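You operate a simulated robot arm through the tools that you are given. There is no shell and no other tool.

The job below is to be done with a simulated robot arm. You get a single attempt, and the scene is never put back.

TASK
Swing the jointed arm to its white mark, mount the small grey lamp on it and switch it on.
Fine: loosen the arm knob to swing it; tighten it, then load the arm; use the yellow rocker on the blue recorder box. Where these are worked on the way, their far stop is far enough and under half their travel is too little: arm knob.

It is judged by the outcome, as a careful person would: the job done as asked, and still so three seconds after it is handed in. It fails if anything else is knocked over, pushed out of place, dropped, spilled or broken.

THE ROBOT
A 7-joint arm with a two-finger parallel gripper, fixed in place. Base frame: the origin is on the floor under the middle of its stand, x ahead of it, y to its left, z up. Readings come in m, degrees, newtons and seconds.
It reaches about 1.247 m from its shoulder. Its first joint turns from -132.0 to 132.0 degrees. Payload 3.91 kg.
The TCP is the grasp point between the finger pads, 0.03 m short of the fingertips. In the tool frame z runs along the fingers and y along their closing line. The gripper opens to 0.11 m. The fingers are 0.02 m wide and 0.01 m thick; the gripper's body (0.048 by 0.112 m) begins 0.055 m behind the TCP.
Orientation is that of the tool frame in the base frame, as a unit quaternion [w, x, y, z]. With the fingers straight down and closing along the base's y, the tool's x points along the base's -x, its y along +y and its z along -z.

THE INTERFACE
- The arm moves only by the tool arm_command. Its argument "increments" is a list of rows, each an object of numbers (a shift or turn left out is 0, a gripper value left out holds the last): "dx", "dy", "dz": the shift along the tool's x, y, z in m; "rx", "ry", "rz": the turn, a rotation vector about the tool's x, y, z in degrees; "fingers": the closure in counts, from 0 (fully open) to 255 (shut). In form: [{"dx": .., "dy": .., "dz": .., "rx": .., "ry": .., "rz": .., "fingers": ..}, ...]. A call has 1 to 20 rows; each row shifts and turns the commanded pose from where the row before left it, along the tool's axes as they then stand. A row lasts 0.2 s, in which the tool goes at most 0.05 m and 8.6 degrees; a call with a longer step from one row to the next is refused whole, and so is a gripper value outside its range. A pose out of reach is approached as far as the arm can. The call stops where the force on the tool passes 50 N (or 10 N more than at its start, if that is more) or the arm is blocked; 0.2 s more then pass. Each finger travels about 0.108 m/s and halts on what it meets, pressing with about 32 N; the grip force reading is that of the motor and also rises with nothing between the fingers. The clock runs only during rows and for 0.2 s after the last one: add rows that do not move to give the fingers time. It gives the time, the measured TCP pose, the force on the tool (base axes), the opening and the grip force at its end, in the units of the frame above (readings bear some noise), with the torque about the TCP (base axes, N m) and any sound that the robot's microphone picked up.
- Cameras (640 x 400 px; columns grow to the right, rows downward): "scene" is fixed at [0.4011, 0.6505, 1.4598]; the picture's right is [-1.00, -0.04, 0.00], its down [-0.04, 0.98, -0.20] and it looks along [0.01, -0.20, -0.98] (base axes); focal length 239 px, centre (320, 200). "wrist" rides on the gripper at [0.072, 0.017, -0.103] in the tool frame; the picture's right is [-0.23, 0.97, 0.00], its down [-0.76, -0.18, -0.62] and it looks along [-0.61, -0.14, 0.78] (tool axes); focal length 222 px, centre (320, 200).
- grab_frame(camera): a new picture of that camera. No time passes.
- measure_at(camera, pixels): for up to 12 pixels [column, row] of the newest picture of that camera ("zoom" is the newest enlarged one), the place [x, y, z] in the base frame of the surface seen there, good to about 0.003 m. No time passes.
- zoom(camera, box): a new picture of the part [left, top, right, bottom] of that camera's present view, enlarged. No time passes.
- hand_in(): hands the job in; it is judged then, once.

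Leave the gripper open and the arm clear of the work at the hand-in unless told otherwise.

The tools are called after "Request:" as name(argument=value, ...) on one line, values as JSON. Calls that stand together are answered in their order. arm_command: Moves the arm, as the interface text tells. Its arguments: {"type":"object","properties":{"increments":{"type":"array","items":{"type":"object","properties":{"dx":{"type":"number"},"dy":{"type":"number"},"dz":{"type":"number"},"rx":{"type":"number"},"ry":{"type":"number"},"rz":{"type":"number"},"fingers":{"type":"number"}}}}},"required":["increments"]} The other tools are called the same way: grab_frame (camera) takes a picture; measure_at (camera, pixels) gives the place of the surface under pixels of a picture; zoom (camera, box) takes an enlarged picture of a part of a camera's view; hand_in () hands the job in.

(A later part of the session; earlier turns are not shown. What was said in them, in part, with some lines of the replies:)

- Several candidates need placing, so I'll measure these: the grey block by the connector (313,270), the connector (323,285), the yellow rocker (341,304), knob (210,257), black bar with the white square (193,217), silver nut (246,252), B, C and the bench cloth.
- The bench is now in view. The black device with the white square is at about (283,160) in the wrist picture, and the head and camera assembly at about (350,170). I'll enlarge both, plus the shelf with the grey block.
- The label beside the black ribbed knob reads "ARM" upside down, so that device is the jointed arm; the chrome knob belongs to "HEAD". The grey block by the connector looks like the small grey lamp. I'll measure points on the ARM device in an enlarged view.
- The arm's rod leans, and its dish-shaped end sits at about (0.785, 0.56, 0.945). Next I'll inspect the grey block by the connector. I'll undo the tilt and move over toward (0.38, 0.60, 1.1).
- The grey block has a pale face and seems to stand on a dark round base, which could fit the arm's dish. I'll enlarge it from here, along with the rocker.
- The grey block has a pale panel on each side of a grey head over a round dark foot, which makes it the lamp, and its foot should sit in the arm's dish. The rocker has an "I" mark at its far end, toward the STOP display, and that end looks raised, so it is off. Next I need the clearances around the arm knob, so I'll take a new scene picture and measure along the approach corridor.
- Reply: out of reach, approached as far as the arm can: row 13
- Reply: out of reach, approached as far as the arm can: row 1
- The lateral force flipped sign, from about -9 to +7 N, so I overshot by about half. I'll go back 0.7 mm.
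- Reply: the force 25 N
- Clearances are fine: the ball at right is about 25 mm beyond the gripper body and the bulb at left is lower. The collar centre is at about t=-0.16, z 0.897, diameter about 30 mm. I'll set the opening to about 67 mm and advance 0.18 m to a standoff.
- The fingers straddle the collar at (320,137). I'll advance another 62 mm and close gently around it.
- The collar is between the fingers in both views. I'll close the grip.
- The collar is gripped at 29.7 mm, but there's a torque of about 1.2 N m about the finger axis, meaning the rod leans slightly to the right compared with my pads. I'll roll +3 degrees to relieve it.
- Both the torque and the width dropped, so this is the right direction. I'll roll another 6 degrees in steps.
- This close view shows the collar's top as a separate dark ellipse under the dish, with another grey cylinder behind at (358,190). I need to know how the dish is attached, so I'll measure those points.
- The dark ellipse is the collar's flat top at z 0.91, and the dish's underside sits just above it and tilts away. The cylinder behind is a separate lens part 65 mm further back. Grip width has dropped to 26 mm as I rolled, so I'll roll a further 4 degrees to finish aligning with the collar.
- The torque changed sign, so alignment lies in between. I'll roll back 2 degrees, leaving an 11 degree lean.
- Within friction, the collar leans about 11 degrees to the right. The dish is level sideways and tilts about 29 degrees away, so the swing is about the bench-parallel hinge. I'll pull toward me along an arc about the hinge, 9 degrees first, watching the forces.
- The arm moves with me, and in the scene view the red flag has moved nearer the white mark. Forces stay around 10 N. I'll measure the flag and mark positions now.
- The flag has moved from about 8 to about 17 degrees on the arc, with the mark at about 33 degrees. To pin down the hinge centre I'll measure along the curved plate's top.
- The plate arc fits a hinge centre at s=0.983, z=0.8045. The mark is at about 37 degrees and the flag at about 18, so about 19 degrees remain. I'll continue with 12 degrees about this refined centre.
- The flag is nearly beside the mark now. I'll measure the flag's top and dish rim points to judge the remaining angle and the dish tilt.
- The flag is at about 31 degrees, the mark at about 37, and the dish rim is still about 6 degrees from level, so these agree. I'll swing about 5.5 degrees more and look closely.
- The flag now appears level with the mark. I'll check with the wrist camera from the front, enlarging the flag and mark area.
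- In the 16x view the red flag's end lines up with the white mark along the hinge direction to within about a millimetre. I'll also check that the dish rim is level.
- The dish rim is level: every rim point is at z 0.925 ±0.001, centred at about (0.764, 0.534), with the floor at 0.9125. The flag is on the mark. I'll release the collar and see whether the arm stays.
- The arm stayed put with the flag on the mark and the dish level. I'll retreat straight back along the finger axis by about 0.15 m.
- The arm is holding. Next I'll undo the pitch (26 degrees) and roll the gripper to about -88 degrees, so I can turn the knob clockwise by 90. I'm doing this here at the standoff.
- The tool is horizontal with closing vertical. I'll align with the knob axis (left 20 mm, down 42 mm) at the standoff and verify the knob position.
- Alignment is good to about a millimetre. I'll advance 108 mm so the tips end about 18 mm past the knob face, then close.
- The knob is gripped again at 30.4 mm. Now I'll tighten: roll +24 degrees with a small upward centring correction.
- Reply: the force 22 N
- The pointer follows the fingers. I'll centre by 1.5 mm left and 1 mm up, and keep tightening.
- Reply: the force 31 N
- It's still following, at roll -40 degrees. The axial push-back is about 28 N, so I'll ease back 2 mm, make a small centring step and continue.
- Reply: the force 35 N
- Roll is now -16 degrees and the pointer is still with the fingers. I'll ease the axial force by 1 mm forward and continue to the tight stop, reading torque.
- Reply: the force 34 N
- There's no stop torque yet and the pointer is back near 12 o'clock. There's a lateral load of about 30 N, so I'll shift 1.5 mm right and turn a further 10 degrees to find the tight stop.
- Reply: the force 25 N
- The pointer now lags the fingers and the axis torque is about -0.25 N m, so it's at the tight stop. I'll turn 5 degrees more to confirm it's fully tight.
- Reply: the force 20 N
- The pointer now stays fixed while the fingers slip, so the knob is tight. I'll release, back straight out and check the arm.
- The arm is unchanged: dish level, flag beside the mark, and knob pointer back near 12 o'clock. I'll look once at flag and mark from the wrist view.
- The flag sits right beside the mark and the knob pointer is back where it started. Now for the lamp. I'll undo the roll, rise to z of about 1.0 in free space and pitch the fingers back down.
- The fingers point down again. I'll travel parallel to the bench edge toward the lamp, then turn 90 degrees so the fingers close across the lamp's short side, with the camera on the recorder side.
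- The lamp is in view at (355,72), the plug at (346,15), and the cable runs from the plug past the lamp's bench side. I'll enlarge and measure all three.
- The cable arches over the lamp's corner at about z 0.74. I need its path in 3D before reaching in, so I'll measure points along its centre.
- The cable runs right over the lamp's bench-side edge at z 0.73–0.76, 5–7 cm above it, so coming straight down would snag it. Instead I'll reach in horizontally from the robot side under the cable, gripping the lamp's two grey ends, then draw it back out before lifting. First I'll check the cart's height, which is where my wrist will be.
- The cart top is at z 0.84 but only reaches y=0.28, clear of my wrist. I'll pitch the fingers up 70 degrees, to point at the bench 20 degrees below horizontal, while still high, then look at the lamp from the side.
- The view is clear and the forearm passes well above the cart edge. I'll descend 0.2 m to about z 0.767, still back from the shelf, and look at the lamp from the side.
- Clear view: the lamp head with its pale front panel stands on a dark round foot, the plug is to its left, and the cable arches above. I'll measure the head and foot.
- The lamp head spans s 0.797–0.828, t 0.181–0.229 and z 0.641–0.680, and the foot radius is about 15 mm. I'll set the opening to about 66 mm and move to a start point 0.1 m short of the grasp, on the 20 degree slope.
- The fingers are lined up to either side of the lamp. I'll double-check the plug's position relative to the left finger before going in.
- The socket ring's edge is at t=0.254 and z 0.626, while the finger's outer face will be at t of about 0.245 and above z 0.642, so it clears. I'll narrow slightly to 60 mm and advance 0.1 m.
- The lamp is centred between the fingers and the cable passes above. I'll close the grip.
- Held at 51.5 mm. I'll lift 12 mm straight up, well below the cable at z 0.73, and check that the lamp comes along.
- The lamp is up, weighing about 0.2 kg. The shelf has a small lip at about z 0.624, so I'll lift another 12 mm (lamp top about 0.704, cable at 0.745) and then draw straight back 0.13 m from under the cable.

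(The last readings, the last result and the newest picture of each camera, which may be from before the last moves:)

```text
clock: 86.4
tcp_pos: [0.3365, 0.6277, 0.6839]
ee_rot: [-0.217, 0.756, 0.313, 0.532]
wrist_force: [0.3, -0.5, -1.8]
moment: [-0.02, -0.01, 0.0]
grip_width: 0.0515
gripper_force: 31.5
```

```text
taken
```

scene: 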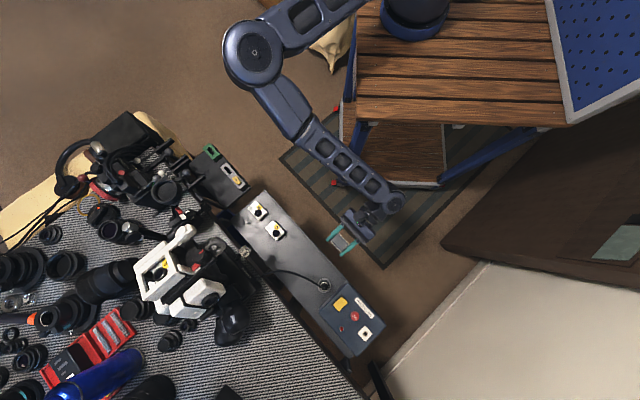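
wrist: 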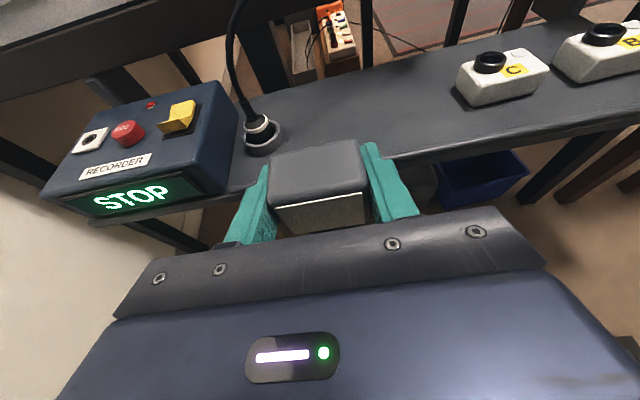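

The lamp is clear of the shelf and cable. I'll raise it to z of about 1.02, then carry it parallel to the bench edge toward the arm.

Request:
arm_command(increments=[{"dx": 0.0351, "dz": -0.0128}, {"dx": 0.0351, "dz": -0.0128}, {"dx": 0.0351, "dz": -0.0128}, {"dx": 0.0351, "dz": -0.0128}, {"dx": 0.0351, "dz": -0.0128}, {"dx": 0.0351, "dz": -0.0128}, {"dx": 0.0351, "dz": -0.0128}, {"dx": 0.0351, "dz": -0.0128}, {"dx": 0.0351, "dz": -0.0128}, {}])

Request:
grab_frame(camera="scene")

```text
clock: 88.6
tcp_pos: [0.3346, 0.6288, 1.0231]
ee_rot: [-0.217, 0.756, 0.313, 0.532]
wrist_force: [-0.3, 0.3, -1.9]
moment: [0.02, 0.0, 0.02]
grip_width: 0.0516
gripper_force: 32.1
```

```text
taken
```

scene: 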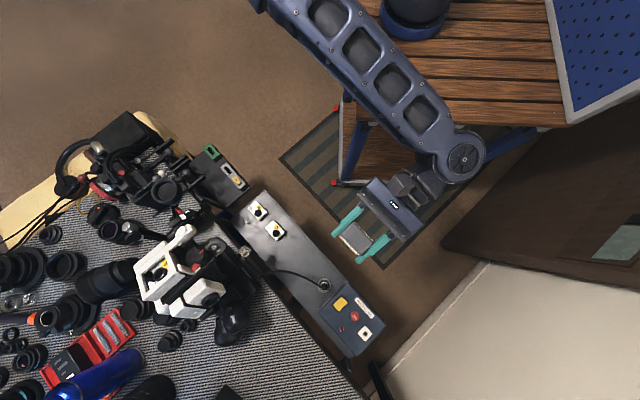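

The lamp is steady in the grip. I'll travel 0.37 m to the right, parallel to the bench edge.

Request:
arm_command(increments=[{"dy": 0.03}, {"dy": 0.037}, {"dy": 0.038}, {"dy": 0.038}, {"dy": 0.038}, {"dy": 0.038}, {"dy": 0.038}, {"dy": 0.038}, {"dy": 0.037}, {"dy": 0.037}, {}])

Request:
grab_frame(camera="scene")

Request:
grab_frame(camera="wrist")

```text
clock: 91.0
tcp_pos: [0.5932, 0.3657, 1.0232]
ee_rot: [-0.216, 0.756, 0.313, 0.532]
wrist_force: [1.0, 0.6, -2.9]
moment: [0.02, -0.03, 0.0]
grip_width: 0.0518
gripper_force: 31.8
```

```text
taken
```

scene: 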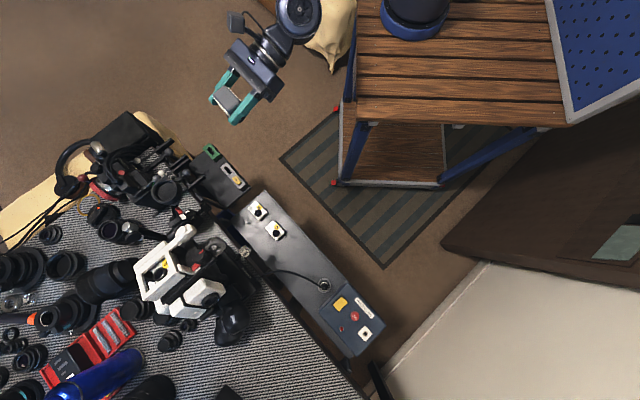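

```text
taken
```

wrist: 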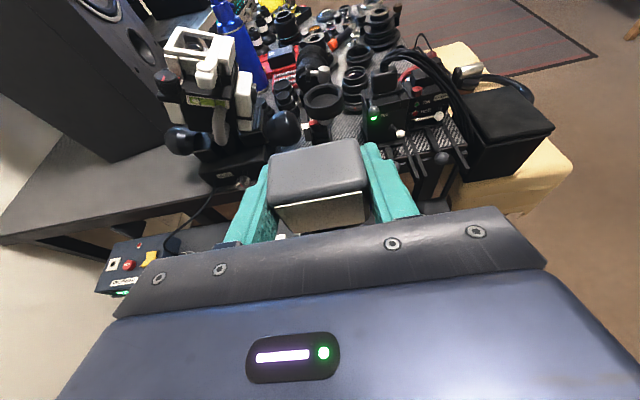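

The dish is visible ahead at (322,100). I'll enlarge it, re-measure its rim from here, and check that the flag is still at the mark.

Request:
zoom(camera="wrist", box=[290, 75, 355, 125])

Request:
measure_at(camera="zoom", pixels=[[145, 175], [180, 130], [250, 100], [330, 90], [410, 110], [460, 150], [470, 190], [420, 235], [340, 260], [250, 255], [180, 225], [310, 190]])

```text
8.00 times, centred on (322, 100) of wrist
```

zoom: 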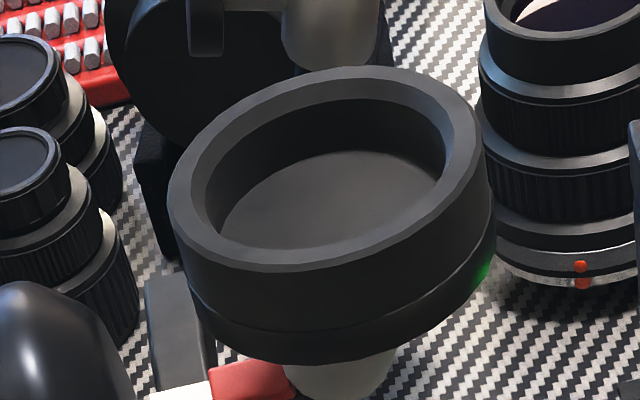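

```text
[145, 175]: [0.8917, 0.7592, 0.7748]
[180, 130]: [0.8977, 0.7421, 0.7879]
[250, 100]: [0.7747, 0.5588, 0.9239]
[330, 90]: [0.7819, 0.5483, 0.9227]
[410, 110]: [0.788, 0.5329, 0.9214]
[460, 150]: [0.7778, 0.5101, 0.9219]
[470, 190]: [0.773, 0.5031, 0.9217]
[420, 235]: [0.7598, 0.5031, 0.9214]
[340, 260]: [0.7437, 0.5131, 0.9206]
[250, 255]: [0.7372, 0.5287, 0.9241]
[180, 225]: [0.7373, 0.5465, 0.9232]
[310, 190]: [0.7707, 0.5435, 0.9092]
```

Rim readings from both cameras average to a dish centre of about (0.7636, 0.532), s=0.9165, t=-0.1635, and the flag is beside the mark. I'll carry the lamp horizontally over the dish, with its bottom about 48 mm above the rim.

Request:
arm_command(increments=[{"dz": 0.028, "dx": 0.0102, "dy": 0.0004}, {"dz": 0.028, "dx": 0.0102, "dy": 0.0004}, {"dz": 0.028, "dx": 0.0102, "dy": 0.0004}, {"dz": 0.028, "dx": 0.0102, "dy": 0.0004}, {"dz": 0.028, "dx": 0.0102, "dy": 0.0004}, {"dz": 0.028, "dx": 0.0102, "dy": 0.0003}, {"dz": 0.028, "dx": 0.0102, "dy": 0.0003}, {"dz": 0.0282, "dx": 0.0102}, {}])

Request:
grab_frame(camera="wrist")

Request:
zoom(camera="scene", box=[120, 150, 220, 240])

```text
clock: 93.0
tcp_pos: [0.7654, 0.533, 1.0225]
ee_rot: [-0.217, 0.756, 0.313, 0.532]
wrist_force: [-0.2, -0.4, -2.7]
moment: [0.0, 0.02, -0.04]
grip_width: 0.0518
gripper_force: 32.4
```

```text
taken
```

wrist: 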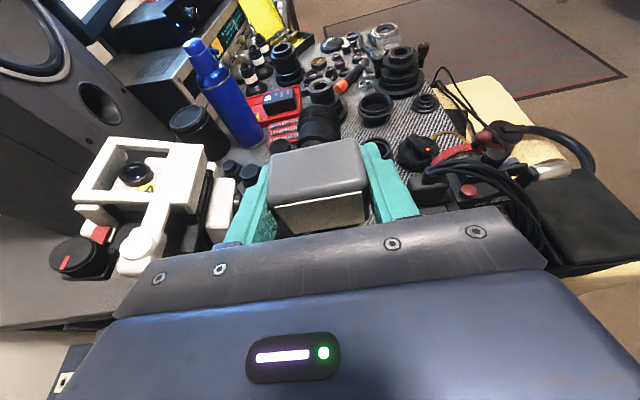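

```text
4.44 times, centred on (170, 195) of scene
```

zoom: 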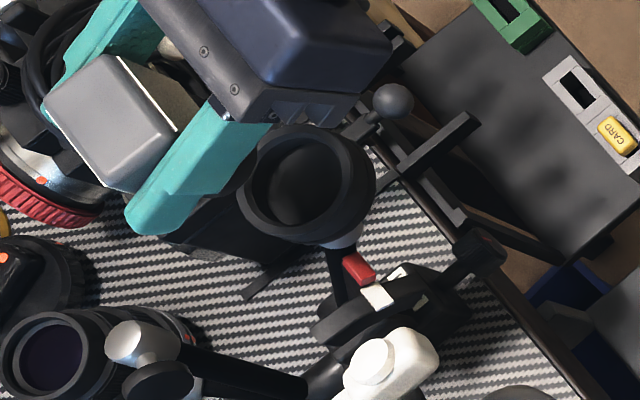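

The lamp is over the dish; in the scene view its extra height shifts it to the left. I'll measure the lamp's actual top corners to get its centre before lowering.

Request:
measure_at(camera="zoom", pixels=[[112, 119], [52, 100], [118, 62], [170, 135], [105, 182], [85, 80], [145, 98], [138, 160], [78, 140]])

Request:
zoom(camera="scene", box=[125, 155, 165, 200])

Request:
measure_at(camera="zoom", pixels=[[130, 140], [200, 100], [270, 200], [200, 250], [170, 120], [240, 150], [230, 225], [160, 200], [200, 170]])

```text
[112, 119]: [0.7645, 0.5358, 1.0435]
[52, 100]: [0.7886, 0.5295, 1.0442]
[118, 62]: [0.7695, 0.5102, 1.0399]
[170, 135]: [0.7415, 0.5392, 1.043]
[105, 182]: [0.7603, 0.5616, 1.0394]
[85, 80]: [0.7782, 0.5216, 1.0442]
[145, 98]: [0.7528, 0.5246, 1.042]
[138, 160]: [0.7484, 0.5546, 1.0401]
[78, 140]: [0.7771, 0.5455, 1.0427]
```

```text
8.89 times, centred on (145, 178) of scene
```

zoom: 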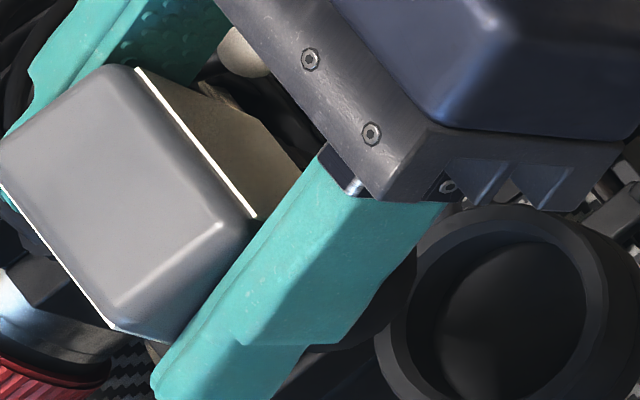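

```text
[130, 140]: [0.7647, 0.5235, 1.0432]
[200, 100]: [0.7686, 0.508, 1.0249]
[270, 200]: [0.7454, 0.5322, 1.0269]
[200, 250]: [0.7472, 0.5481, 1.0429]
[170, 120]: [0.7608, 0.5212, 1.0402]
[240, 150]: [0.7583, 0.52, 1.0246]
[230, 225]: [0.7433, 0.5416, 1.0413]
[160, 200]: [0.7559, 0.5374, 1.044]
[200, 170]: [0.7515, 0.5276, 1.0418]
```

The lamp's centre is about (0.765, 0.535), within about 1.5 mm of the dish centre, and its bottom is at about z 0.976. I'll lower 55 mm first, then creep down.

Request:
arm_command(increments=[{"dx": -0.0137, "dz": 0.0037}, {"dx": -0.0132, "dz": 0.0047}, {"dx": -0.0129, "dz": 0.0047}, {"dx": -0.0118, "dz": 0.0043}, {}])

Request:
zoom(camera="scene", box=[130, 160, 200, 220])

```text
clock: 94.2
tcp_pos: [0.7635, 0.5309, 0.9692]
ee_rot: [-0.217, 0.756, 0.313, 0.532]
wrist_force: [0.3, 0.0, -1.6]
moment: [0.0, -0.02, 0.0]
grip_width: 0.0519
gripper_force: 31.9
```

```text
6.67 times, centred on (165, 190) of scene
```

zoom: 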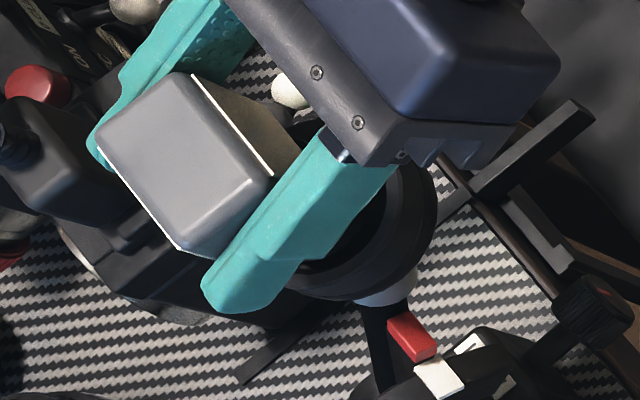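

The bottom is about level with the rim and there's no contact yet. I'll re-measure the lamp's centre and the rim for a final centring check.

Request:
measure_at(camera="zoom", pixels=[[105, 150], [185, 82], [262, 180], [190, 245], [180, 165], [430, 200], [420, 250], [390, 285], [340, 295], [410, 180]])

Request:
arm_command(increments=[{"dx": -0.0019, "dz": 0.0007}, {"dx": -0.0019, "dz": 0.0007}, {}])

```text
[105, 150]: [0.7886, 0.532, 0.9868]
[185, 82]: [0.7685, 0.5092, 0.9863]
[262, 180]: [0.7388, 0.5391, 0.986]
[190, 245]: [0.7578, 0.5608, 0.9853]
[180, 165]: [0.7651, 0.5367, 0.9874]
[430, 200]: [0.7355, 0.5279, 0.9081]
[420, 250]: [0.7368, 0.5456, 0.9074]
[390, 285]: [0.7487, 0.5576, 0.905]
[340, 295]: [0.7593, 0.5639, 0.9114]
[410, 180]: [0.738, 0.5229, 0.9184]
```

```text
clock: 95.0
tcp_pos: [0.7656, 0.5311, 0.9657]
ee_rot: [-0.217, 0.756, 0.314, 0.531]
wrist_force: [-0.5, -0.5, -2.8]
moment: [-0.01, -0.01, 0.01]
grip_width: 0.0516
gripper_force: 32.2
```

It's centred, with about 4 mm to go to the floor. I'll creep down 2.5 mm and read the force.

Request:
arm_command(increments=[{"dx": -0.0012, "dz": 0.0004}, {"dx": -0.0012, "dz": 0.0004}, {}])

Request:
arm_command(increments=[{"dx": -0.0009, "dz": 0.0003}, {}])

```text
clock: 95.8
tcp_pos: [0.7648, 0.5323, 0.9637]
ee_rot: [-0.217, 0.757, 0.312, 0.532]
wrist_force: [-0.7, 1.0, -1.6]
moment: [0.0, -0.03, 0.02]
grip_width: 0.0516
gripper_force: 31.7
```

```text
clock: 96.4
tcp_pos: [0.7648, 0.5321, 0.9631]
ee_rot: [-0.217, 0.756, 0.313, 0.532]
wrist_force: [-0.8, 0.2, -2.2]
moment: [-0.02, -0.03, 0.01]
grip_width: 0.0518
gripper_force: 32.2
```

There's still no contact, as the force reading is just the lamp's weight. I'll continue in 1 mm steps.

Request:
arm_command(increments=[{"dx": -0.0009, "dz": 0.0003}, {}])

Request:
arm_command(increments=[{"dx": -0.0009, "dz": 0.0003}, {}])

```text
clock: 97.0
tcp_pos: [0.7652, 0.5314, 0.9609]
ee_rot: [-0.217, 0.757, 0.314, 0.531]
wrist_force: [0.6, -0.6, -1.7]
moment: [0.0, 0.01, -0.02]
grip_width: 0.0517
gripper_force: 32.0
```

```text
clock: 97.6
tcp_pos: [0.765, 0.5317, 0.9615]
ee_rot: [-0.217, 0.756, 0.313, 0.532]
wrist_force: [0.1, -0.4, -2.4]
moment: [-0.02, 0.02, 0.0]
grip_width: 0.0518
gripper_force: 32.2
```

Still no contact at z of about 0.961. I'll take further 1 mm steps.

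Request:
arm_command(increments=[{"dx": -0.0009, "dz": 0.0003}, {}])

Request:
zoom(camera="scene", box=[130, 160, 200, 220])

Request:
measure_at(camera="zoom", pixels=[[120, 160], [190, 92], [262, 180], [190, 240], [185, 170], [220, 130]])

```text
clock: 98.2
tcp_pos: [0.7648, 0.5306, 0.9609]
ee_rot: [-0.217, 0.756, 0.313, 0.532]
wrist_force: [0.5, 0.4, -1.7]
moment: [0.0, -0.01, 0.01]
grip_width: 0.0516
gripper_force: 31.8
```

```text
6.67 times, centred on (165, 190) of scene
```

zoom: 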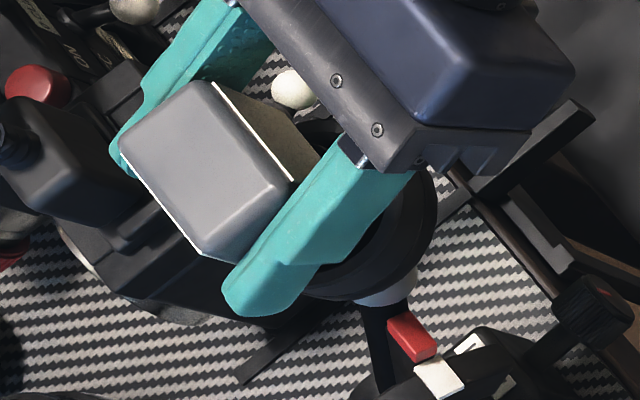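

```text
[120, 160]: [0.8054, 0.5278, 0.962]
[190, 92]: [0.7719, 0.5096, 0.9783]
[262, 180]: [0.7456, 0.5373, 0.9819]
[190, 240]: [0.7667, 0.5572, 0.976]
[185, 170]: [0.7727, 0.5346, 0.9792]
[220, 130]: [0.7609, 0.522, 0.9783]
```

The lamp's top is at z of about 0.978, so its bottom is about 1 mm above the floor. I'll keep stepping until the weight reading changes.

Request:
arm_command(increments=[{"dx": -0.0009, "dz": 0.0003}, {}])

Request:
arm_command(increments=[{"dx": -0.0009, "dz": 0.0003}, {}])

```text
clock: 98.8
tcp_pos: [0.7651, 0.532, 0.959]
ee_rot: [-0.217, 0.756, 0.313, 0.532]
wrist_force: [-0.5, -0.5, -2.6]
moment: [0.0, 0.0, 0.0]
grip_width: 0.0515
gripper_force: 32.2
```

```text
clock: 99.4
tcp_pos: [0.7653, 0.5309, 0.9578]
ee_rot: [-0.217, 0.756, 0.313, 0.533]
wrist_force: [-3.5, -0.6, 8.1]
moment: [-0.03, 0.36, 0.01]
grip_width: 0.0516
gripper_force: 32.1
```

Contact: the weight is carried (+8 N upward) at the expected floor height. I'll ease up 0.5 mm to take off excess pressure, then open the fingers slowly.

Request:
arm_command(increments=[{"dx": 0.0005, "dz": -0.0002}, {}])

Request:
arm_command(increments=[{"fingers": 130}, {"fingers": 118}, {}, {}])

Request:
zoom(camera="scene", box=[130, 160, 200, 220])

Request:
grab_frame(camera="wrist")

Request:
zoom(camera="wrist", box=[230, 110, 410, 240])

```text
clock: 100.0
tcp_pos: [0.7651, 0.531, 0.9571]
ee_rot: [-0.217, 0.756, 0.313, 0.532]
wrist_force: [-1.3, 1.5, 5.4]
moment: [0.15, 0.17, 0.0]
grip_width: 0.0516
gripper_force: 31.9
```

```text
clock: 101.0
tcp_pos: [0.7638, 0.5308, 0.9587]
ee_rot: [-0.216, 0.757, 0.313, 0.532]
wrist_force: [-0.2, 0.5, 0.2]
moment: [0.0, 0.01, 0.0]
grip_width: 0.0591
gripper_force: 0.1
```

```text
6.67 times, centred on (165, 190) of scene
```

zoom: 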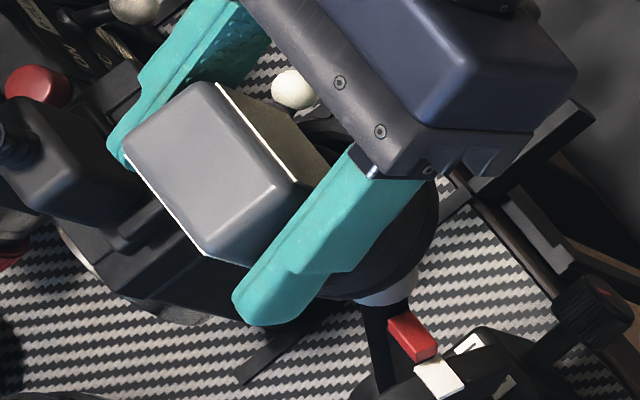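

```text
taken
```

wrist: 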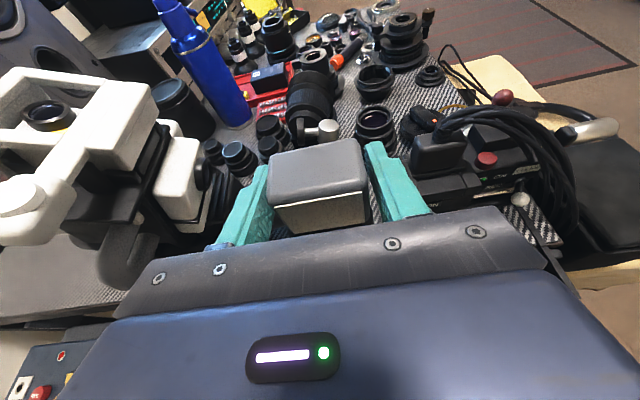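

```text
3.08 times, centred on (320, 175) of wrist
```

zoom: 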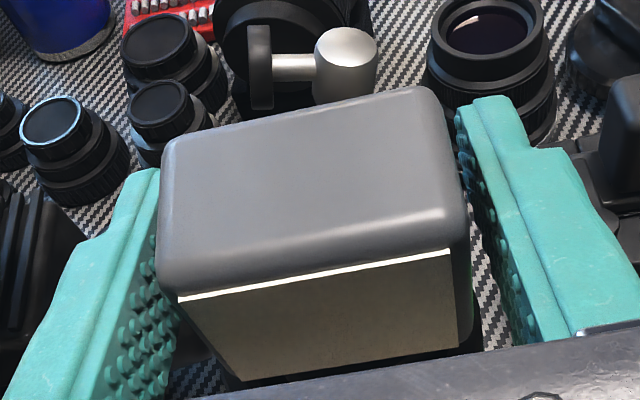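

The lamp stands in the dish and has not moved with the release, and the flag is still on the mark. I'll back out along the finger axis, which takes the hand back and up.

Request:
arm_command(increments=[{"dz": -0.015}, {"dz": -0.025}, {"dz": -0.035}, {"dz": -0.035}, {"dz": -0.035}, {}])

Request:
grab_frame(camera="wrist")

Request:
zoom(camera="scene", box=[130, 160, 200, 220])

Request:
zoom(camera="wrist", box=[270, 60, 380, 180])

```text
clock: 102.4
tcp_pos: [0.6685, 0.4338, 1.0082]
ee_rot: [-0.217, 0.757, 0.313, 0.532]
wrist_force: [-0.6, 0.7, -0.1]
moment: [-0.01, -0.01, -0.07]
grip_width: 0.0591
gripper_force: 0.0
```

```text
taken
```

wrist: 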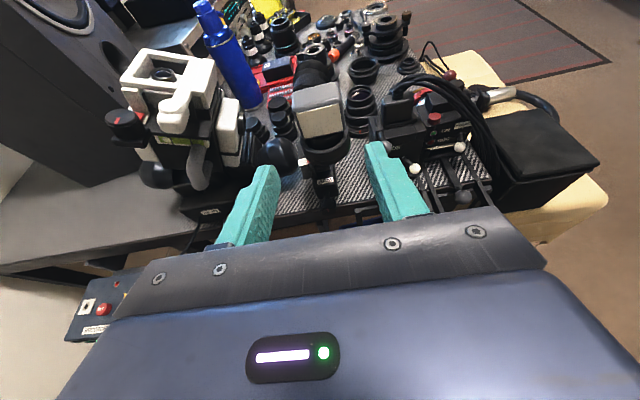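

```text
6.67 times, centred on (165, 190) of scene
```

zoom: 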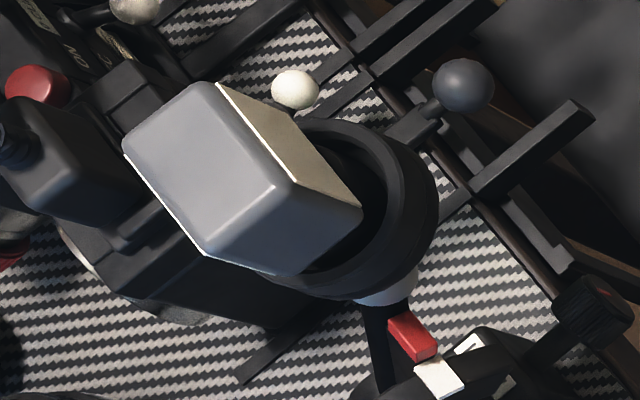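

```text
3.33 times, centred on (325, 120) of wrist
```

zoom: 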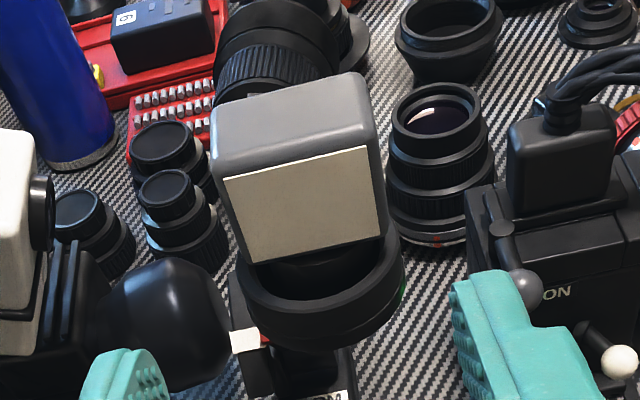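

The lamp stands in the dish. I'll measure how well it's centred and level.

Request:
measure_at(camera="zoom", pixels=[[222, 115], [358, 80], [228, 175], [372, 148], [255, 258], [385, 232], [300, 205], [320, 265], [245, 280], [395, 260], [320, 325], [290, 125]])

Request:
zoom(camera="wrist", box=[295, 100, 355, 165])

Request:
zoom(camera="scene", box=[140, 165, 190, 210])

Request:
measure_at(camera="zoom", pixels=[[115, 140], [200, 60], [310, 190], [225, 280], [210, 160], [420, 170], [405, 235], [370, 280], [380, 110], [300, 310]])

```text
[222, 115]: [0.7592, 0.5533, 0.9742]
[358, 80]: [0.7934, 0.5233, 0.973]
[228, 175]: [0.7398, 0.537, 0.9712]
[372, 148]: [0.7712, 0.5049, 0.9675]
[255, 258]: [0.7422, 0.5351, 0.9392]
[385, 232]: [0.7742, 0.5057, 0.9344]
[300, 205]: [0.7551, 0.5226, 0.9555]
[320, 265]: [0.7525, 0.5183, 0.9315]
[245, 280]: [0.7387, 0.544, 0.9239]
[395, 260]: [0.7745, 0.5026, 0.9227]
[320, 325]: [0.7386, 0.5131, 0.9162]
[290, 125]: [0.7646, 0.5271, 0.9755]
```

```text
6.15 times, centred on (325, 132) of wrist
```

zoom: 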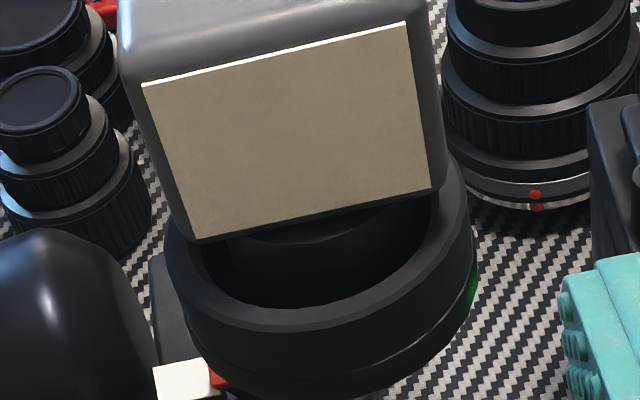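

```text
8.89 times, centred on (165, 188) of scene
```

zoom: 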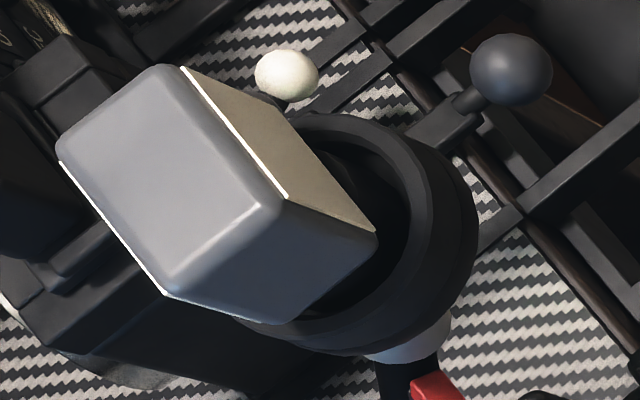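

```text
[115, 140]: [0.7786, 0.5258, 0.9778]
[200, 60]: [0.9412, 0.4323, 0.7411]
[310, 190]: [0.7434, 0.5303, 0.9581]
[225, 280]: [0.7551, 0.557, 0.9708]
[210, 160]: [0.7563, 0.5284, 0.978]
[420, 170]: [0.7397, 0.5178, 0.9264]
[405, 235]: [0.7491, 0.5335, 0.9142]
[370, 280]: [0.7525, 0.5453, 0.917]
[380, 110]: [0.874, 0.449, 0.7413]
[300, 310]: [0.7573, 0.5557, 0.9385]
```

The lamp is level and centred in the dish to within 3 mm, with its foot on the floor of the dish. Now the rocker. I'll back off and travel left along the bench edge to view the recorder box up close.

Request:
arm_command(increments=[{"dz": -0.03, "dx": -0.008}, {"dz": -0.03, "dx": -0.008}, {"dz": -0.025, "dx": -0.008}, {"dy": -0.036}, {"dy": -0.037}, {"dy": -0.037}, {"dy": -0.037}, {"dy": -0.037}, {"dy": -0.037}, {"dy": -0.037}, {"dy": -0.037}, {"dy": -0.037}, {"dy": -0.037}, {"dy": -0.037}, {"dy": -0.037}, {"dy": -0.037}, {}])

Request:
arm_command(increments=[{"dx": -0.0376, "dz": 0.0137}, {"dx": -0.0376, "dz": 0.0137}, {"dx": -0.0376, "dz": 0.0137}, {"dx": -0.03, "dz": 0.011}, {}])

Request:
grab_frame(camera="wrist")

Request:
grab_frame(camera="scene")

```text
clock: 106.0
tcp_pos: [0.2654, 0.7147, 1.011]
ee_rot: [-0.217, 0.756, 0.314, 0.532]
wrist_force: [0.4, -1.0, 0.3]
moment: [0.05, 0.01, -0.01]
grip_width: 0.0591
gripper_force: 0.0
```

```text
clock: 107.2
tcp_pos: [0.2672, 0.7124, 0.8562]
ee_rot: [-0.217, 0.756, 0.313, 0.532]
wrist_force: [-0.4, -0.4, 0.6]
moment: [0.0, 0.03, 0.0]
grip_width: 0.0591
gripper_force: 0.0
```

```text
taken
```

wrist: 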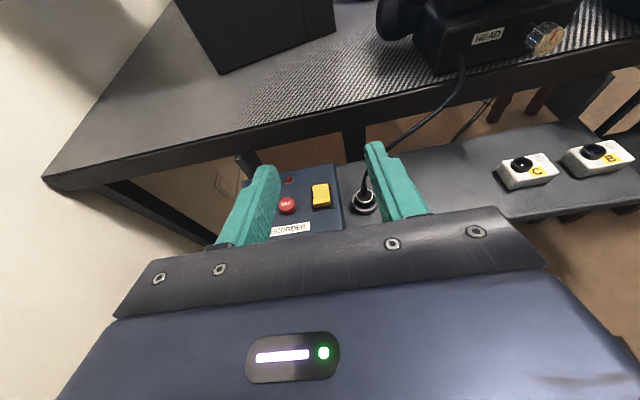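

```text
taken
```

scene: 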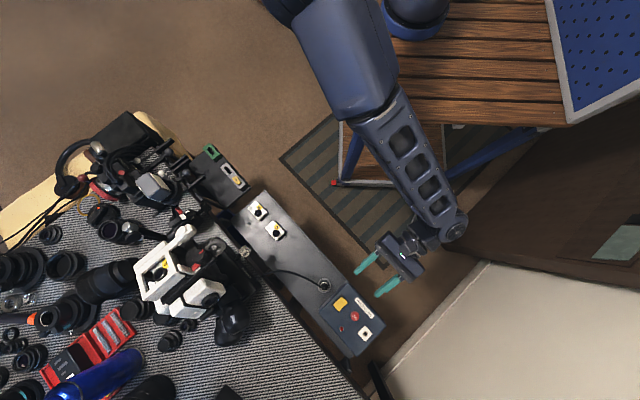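

The recorder box and rocker at (321,195) are in view. I'll enlarge the rocker to see which end is raised, and measure it.

Request:
zoom(camera="wrist", box=[275, 165, 365, 235])

Request:
zoom(camera="wrist", box=[305, 178, 340, 213])

Request:
measure_at(camera="zoom", pixels=[[260, 90], [320, 90], [380, 80], [250, 150], [320, 150], [390, 150], [260, 220], [320, 220], [400, 220], [270, 290], [330, 290], [400, 280]])

Request:
zoom(camera="scene", box=[325, 290, 360, 325])

```text
5.71 times, centred on (320, 200) of wrist
```

zoom: 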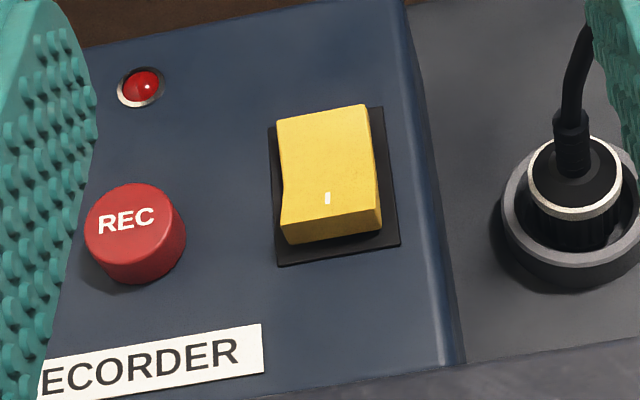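

```text
11.43 times, centred on (322, 196) of wrist
```

zoom: 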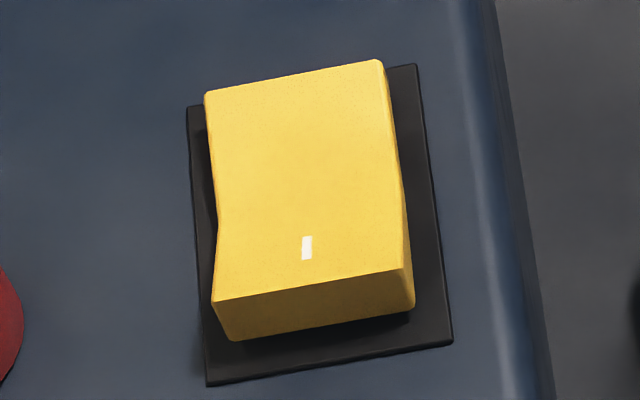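

```text
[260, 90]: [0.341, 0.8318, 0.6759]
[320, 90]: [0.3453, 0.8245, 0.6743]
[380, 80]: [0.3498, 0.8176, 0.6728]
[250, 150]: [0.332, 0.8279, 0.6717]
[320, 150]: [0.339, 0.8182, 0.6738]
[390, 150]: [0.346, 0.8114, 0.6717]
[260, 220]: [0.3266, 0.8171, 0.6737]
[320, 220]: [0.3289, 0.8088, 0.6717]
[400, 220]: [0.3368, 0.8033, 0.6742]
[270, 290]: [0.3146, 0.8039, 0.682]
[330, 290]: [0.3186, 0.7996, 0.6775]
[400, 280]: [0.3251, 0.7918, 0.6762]
```

```text
11.43 times, centred on (342, 308) of scene
```

zoom: 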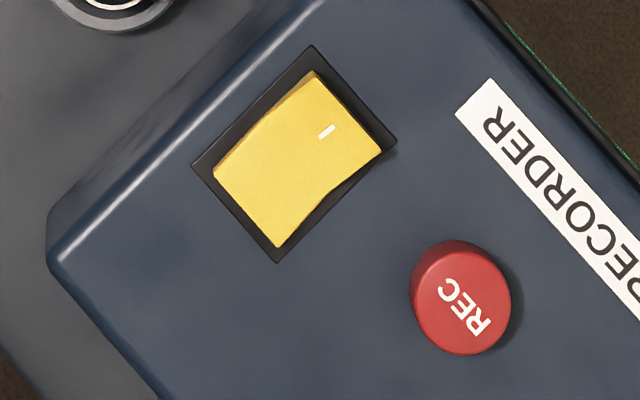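

The "I" end is the near (robot-side) end and it stands raised, so it's off and must be pressed down. I'll measure the near edge, bezel and box top precisely, plus the clearance to the wall and REC button.

Request:
zoom(camera="wrist", box=[305, 178, 340, 213])

Request:
measure_at(camera="zoom", pixels=[[222, 292], [310, 278], [398, 262], [307, 250], [310, 320], [215, 375], [440, 335], [120, 300], [210, 215], [400, 190], [15, 320], [300, 385]])

Request:
measure_at(camera="scene", pixels=[[420, 345], [455, 300], [490, 268], [354, 316], [372, 330], [380, 312], [350, 350], [395, 350]])

```text
11.43 times, centred on (322, 196) of wrist
```

zoom: 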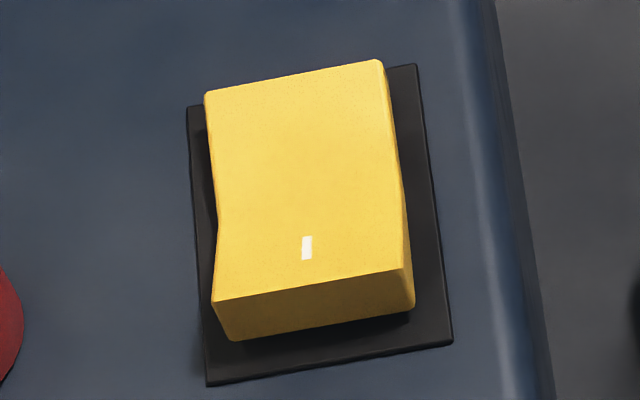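

```text
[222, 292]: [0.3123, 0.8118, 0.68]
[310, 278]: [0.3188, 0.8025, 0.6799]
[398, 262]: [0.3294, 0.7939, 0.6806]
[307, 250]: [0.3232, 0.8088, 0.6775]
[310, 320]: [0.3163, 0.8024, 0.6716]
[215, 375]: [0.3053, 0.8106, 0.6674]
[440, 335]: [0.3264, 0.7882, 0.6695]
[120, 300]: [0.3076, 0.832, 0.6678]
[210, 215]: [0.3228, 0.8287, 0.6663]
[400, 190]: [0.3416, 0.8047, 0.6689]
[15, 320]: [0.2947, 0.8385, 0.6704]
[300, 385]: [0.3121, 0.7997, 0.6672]
```

```text
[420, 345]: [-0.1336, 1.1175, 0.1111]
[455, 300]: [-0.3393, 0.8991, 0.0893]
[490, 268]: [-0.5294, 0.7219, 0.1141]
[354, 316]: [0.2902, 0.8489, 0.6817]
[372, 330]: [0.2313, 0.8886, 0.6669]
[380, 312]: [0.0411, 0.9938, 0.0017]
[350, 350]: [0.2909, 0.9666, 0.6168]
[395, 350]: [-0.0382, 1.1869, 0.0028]
```

The near "I" edge is at s=0.794, t=0.341, z 0.680 above a box top at 0.6675, with the rocker's pivot around s=0.813. I'll close the fingers, pitch them straight down here in free space, then go above the "I" end.

Request:
arm_command(increments=[{"ry": -7.8, "fingers": 255}, {"ry": -7.8}, {"ry": -7.8}, {"ry": -7.8}, {"ry": -7.8}, {"ry": -7.8}, {"ry": -7.8}, {"ry": -7.8}, {"ry": -7.6}, {}])

```text
clock: 109.4
tcp_pos: [0.2672, 0.7141, 0.8603]
ee_rot: [0.002, 0.925, 0.38, 0.002]
wrist_force: [0.7, 0.0, -0.7]
moment: [0.01, 0.0, -0.01]
grip_width: 0.0
gripper_force: 31.9
```

The fingers are closed and pointing down. I'll move above the "I" end (tip at about z 0.75) and check the view.

Request:
arm_command(increments=[{"dx": 0.035, "dy": -0.008}, {"dx": 0.035, "dy": -0.008}, {"dx": 0.034, "dy": -0.009}, {"dz": 0.04}, {"dz": 0.04}, {}])

Request:
grab_frame(camera="wrist")

Request:
zoom(camera="scene", box=[310, 270, 390, 340])

```text
clock: 110.8
tcp_pos: [0.3258, 0.8041, 0.7801]
ee_rot: [0.003, 0.924, 0.381, 0.001]
wrist_force: [-0.4, 0.1, 0.3]
moment: [-0.04, -0.01, -0.01]
grip_width: 0.0001
gripper_force: 32.3
```

```text
taken
```

wrist: 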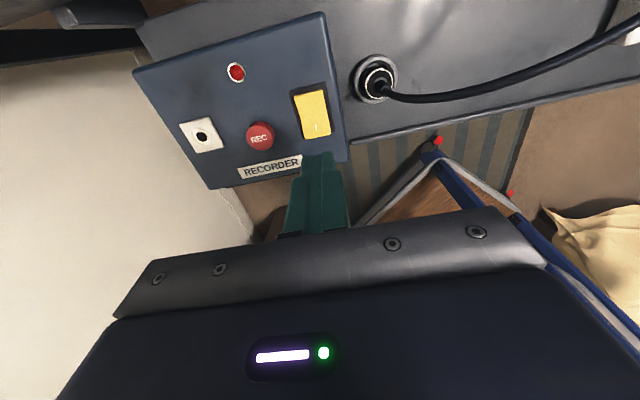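

```text
5.71 times, centred on (350, 305) of scene
```

zoom: 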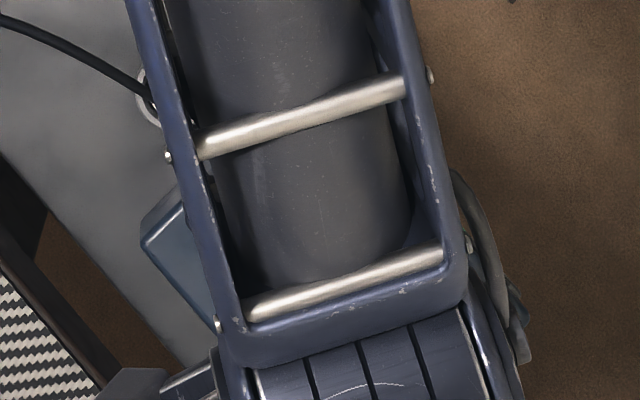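

Position is s=0.799, t=0.338. I'll shift 2 mm left and lower to just above the "I" end (tip about z 0.688).

Request:
arm_command(increments=[{"dy": -0.002, "dz": 0.03}, {"dz": 0.025}, {"dz": 0.007}, {}])

Request:
grab_frame(camera="wrist")

Request:
zoom(camera="wrist", box=[260, 90, 380, 200])

```text
clock: 111.8
tcp_pos: [0.3252, 0.807, 0.7176]
ee_rot: [0.002, 0.925, 0.381, 0.001]
wrist_force: [-0.6, -0.3, -0.1]
moment: [-0.01, -0.02, 0.0]
grip_width: 0.0003
gripper_force: 31.7
```

```text
taken
```

wrist: 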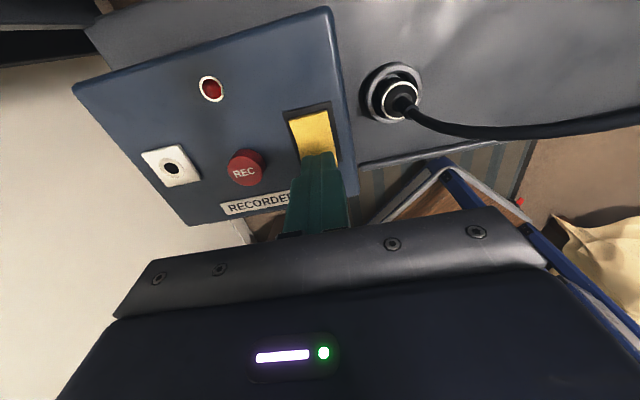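

```text
3.64 times, centred on (320, 145) of wrist
```

zoom: 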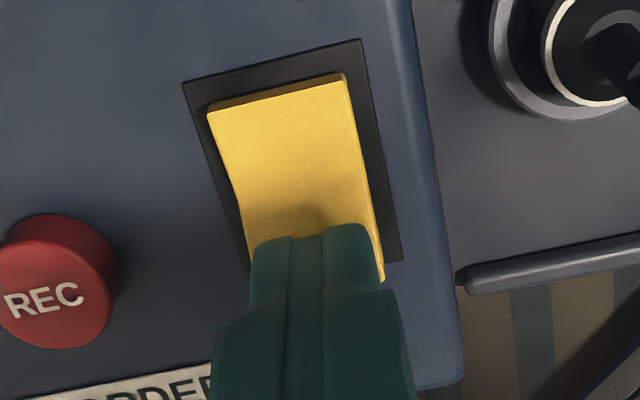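

The closed fingertips are over the "I" half of the rocker. I'll shift 2 mm toward the near edge and press down in small steps, reading force and sound.

Request:
arm_command(increments=[{"dx": -0.002}, {"dz": 0.003}, {"dz": 0.003}, {}])

Request:
arm_command(increments=[{"dz": 0.002}, {}])

```text
clock: 112.8
tcp_pos: [0.3228, 0.8056, 0.7112]
ee_rot: [0.002, 0.925, 0.381, 0.002]
wrist_force: [-0.9, -2.1, 1.3]
moment: [-0.01, 0.05, 0.04]
grip_width: 0.0
gripper_force: 31.9
```

```text
clock: 113.4
tcp_pos: [0.323, 0.8051, 0.7098]
ee_rot: [0.003, 0.925, 0.38, 0.002]
wrist_force: [0.4, 0.6, 0.5]
moment: [0.03, -0.02, 0.02]
grip_width: 0.0
gripper_force: 32.1
```

Contact is just beginning at z of about 0.710. I'll keep pressing in 1–2 mm steps.

Request:
arm_command(increments=[{"dz": 0.0015}, {}])

Request:
arm_command(increments=[{"dz": 0.0015}, {}])

Request:
zoom(camera="wrist", box=[260, 90, 380, 200])

```text
clock: 114.0
tcp_pos: [0.3214, 0.8054, 0.7086]
ee_rot: [0.003, 0.925, 0.381, 0.002]
wrist_force: [0.1, 0.5, -0.4]
moment: [0.01, 0.01, 0.02]
grip_width: 0.0
gripper_force: 31.6
```

```text
clock: 114.6
tcp_pos: [0.3229, 0.8065, 0.7074]
ee_rot: [0.002, 0.924, 0.381, 0.001]
wrist_force: [0.0, -0.2, 0.5]
moment: [0.01, -0.02, 0.0]
grip_width: 0.0
gripper_force: 32.2
```

```text
3.64 times, centred on (320, 145) of wrist
```

zoom: 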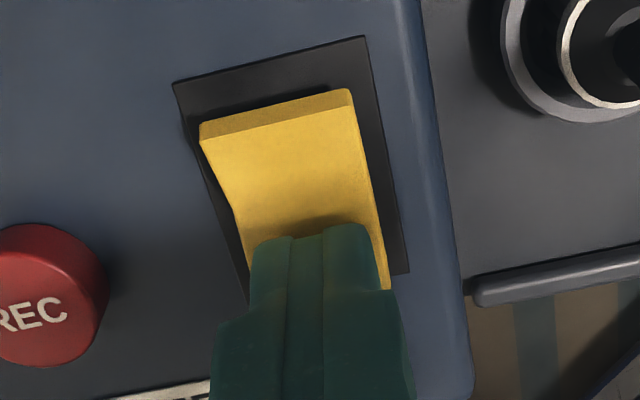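

The rocker's far end now stands up, so it has tipped over and the resistance vanished. I'll press slightly more to make sure it's fully seated.

Request:
arm_command(increments=[{"dz": 0.0015}, {}])

Request:
arm_command(increments=[{"dz": 0.0012}, {}])

```text
clock: 115.2
tcp_pos: [0.3213, 0.8043, 0.7055]
ee_rot: [0.002, 0.924, 0.382, 0.003]
wrist_force: [-0.8, -2.0, 11.9]
moment: [-0.1, 0.12, 0.0]
grip_width: 0.0001
gripper_force: 31.4
```

```text
clock: 115.8
tcp_pos: [0.3217, 0.8046, 0.7056]
ee_rot: [0.002, 0.925, 0.38, 0.001]
wrist_force: [-1.7, -6.7, 29.7]
moment: [-0.29, 0.33, 0.12]
grip_width: 0.0
gripper_force: 32.1
```

Firm stop reached at 30 N, so the rocker is fully down on the "I" side. I'll lift straight up and look at the rocker and the lamp.

Request:
arm_command(increments=[{"dz": -0.01}, {"dz": -0.03}, {"dz": -0.04}, {"dz": -0.04}, {"dz": -0.04, "dx": -0.02}, {"dx": -0.04, "dz": -0.03}, {"dx": -0.045, "dz": -0.02}, {}])

Request:
grab_frame(camera="wrist")

Request:
grab_frame(camera="scene")

```text
clock: 117.6
tcp_pos: [0.2476, 0.7302, 0.9131]
ee_rot: [0.002, 0.924, 0.381, 0.002]
wrist_force: [0.1, 0.5, -0.4]
moment: [0.01, 0.02, 0.03]
grip_width: 0.0001
gripper_force: 31.7
```

```text
taken
```

wrist: 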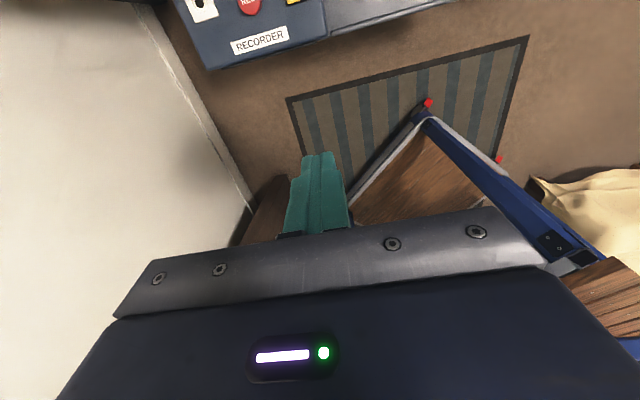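

```text
taken
```

scene: 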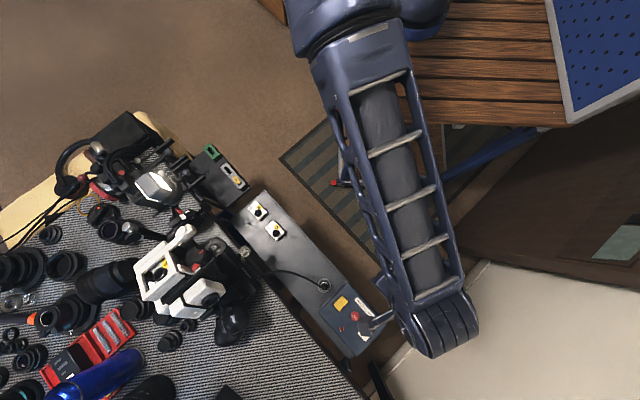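

The lamp's panel at (160,182) in the scene view now looks bright. I'll enlarge the lamp, flag, knob and rocker.

Request:
zoom(camera="scene", box=[130, 160, 215, 230])

Request:
zoom(camera="scene", box=[300, 265, 385, 350])

Request:
zoom(camera="scene", box=[172, 205, 198, 225])

```text
5.71 times, centred on (172, 195) of scene
```

zoom: 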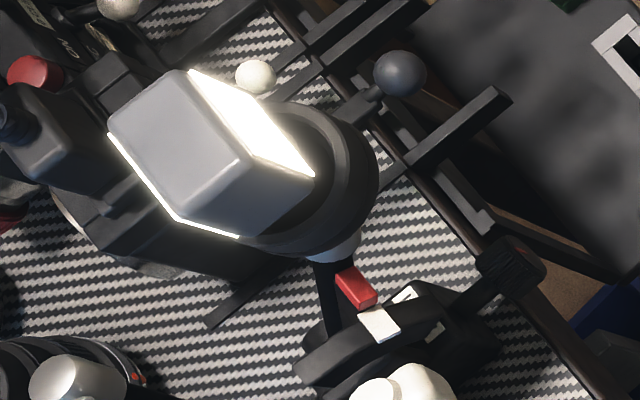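

```text
4.71 times, centred on (342, 308) of scene
```

zoom: 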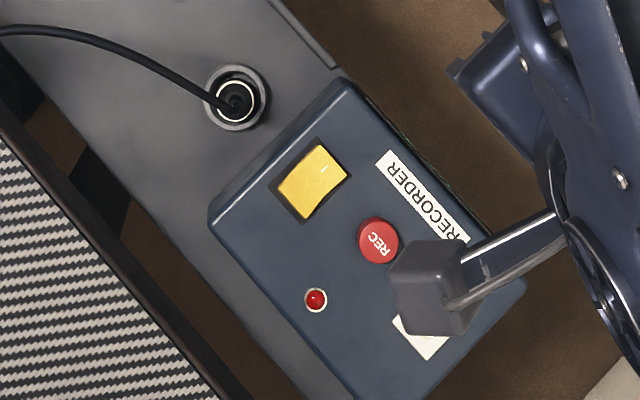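

```text
16.00 times, centred on (185, 215) of scene
```

zoom: 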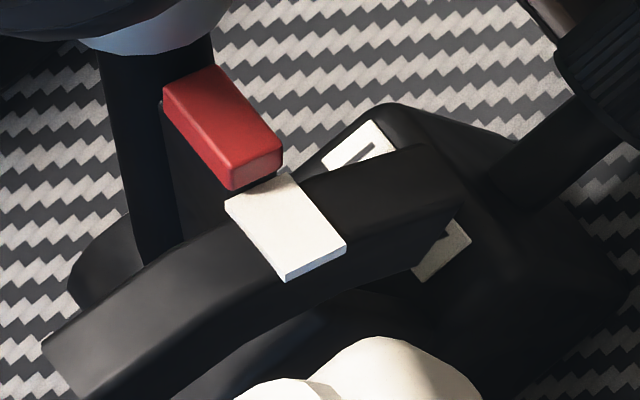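

The lamp's panels glow, the rocker is down on its "I" side, and the flag is still on the mark with the lamp steady in the dish. I'll open the gripper and move the arm up and clear.

Request:
arm_command(increments=[{"dz": -0.04, "fingers": 0}, {"dz": -0.04}, {"dz": -0.04}, {"dz": -0.04}, {"dz": -0.04}, {"dy": 0.035, "dx": -0.008}, {"dy": 0.037, "dx": -0.008}, {"dy": 0.037, "dx": -0.008}, {"dy": 0.037, "dx": -0.008}, {"dy": 0.037, "dx": -0.008}, {"dy": 0.037, "dx": -0.008}, {}])

Request:
grab_frame(camera="scene")

Request:
zoom(camera="scene", box=[130, 160, 215, 230])

```text
clock: 120.2
tcp_pos: [0.3697, 0.5408, 1.1174]
ee_rot: [0.002, 0.925, 0.381, 0.002]
wrist_force: [0.0, 0.7, -0.2]
moment: [0.03, -0.02, 0.0]
grip_width: 0.1102
gripper_force: 0.1
```

```text
taken
```

scene: 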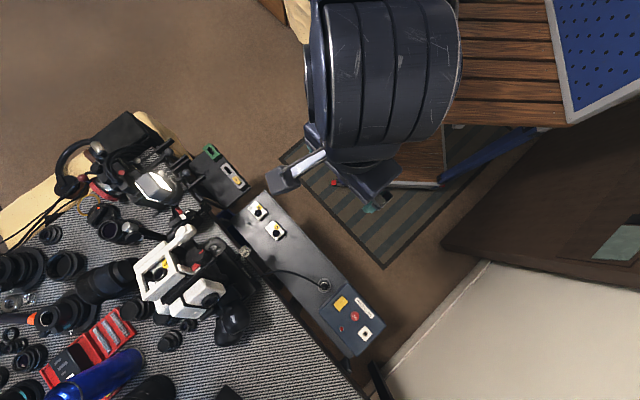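

```text
5.71 times, centred on (172, 195) of scene
```

zoom: 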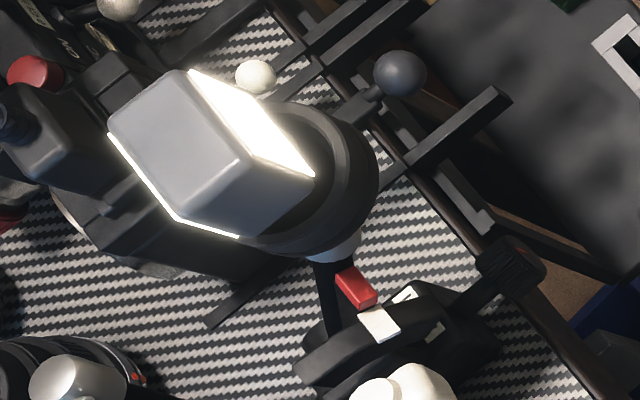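

Everything looks steady. One last check: the knob pointer against its original tight position, using the same view as at the start.

Request:
zoom(camera="scene", box=[180, 180, 240, 225])

Request:
zoom(camera="scene", box=[200, 160, 400, 370])

```text
8.89 times, centred on (210, 202) of scene
```

zoom: 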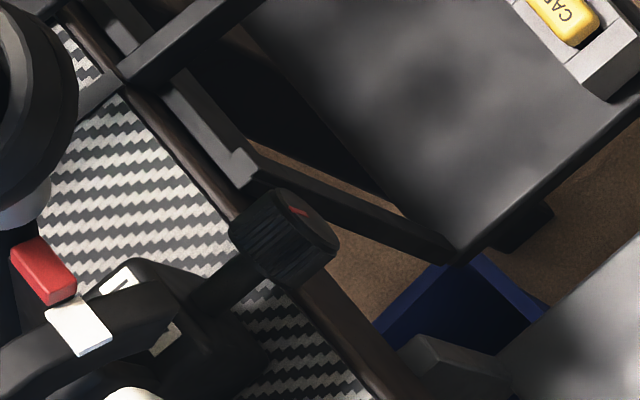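

```text
1.90 times, centred on (300, 265) of scene
```

zoom: 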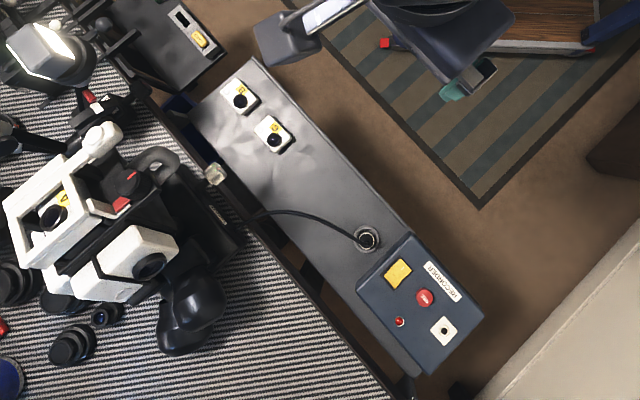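

The knob pointer is back at its original tight position, the flag is on the white mark, the lamp is lit in the level dish, and nothing else has moved. The gripper is open and clear, so I'm handing in.

Request:
hand_in()

```text
The job is handed in.
```

The jointed arm is at its white mark, the small grey lamp is mounted on it, and the lamp is lit. The job is handed in; I haven't seen the verdict.

- **Arm:** I loosened the arm knob to its far stop, a bit under a quarter turn. I swung the arm until the red flag lined up with the white mark and the dish was level, then tightened the knob back to its stop. The knob pointer is back where it started.
- **Lamp:** I drew it out from under the recorder cable without touching the cable or plug and set it in the arm's dish. It sits level, within about 3 mm of centre.
- **Switch:** I pressed the yellow rocker on the recorder box down at its "I" end to a firm stop. The lamp's panels came on.

In the last pictures the flag was still on the mark and nothing else in view had moved. The gripper is open and clear of the work.
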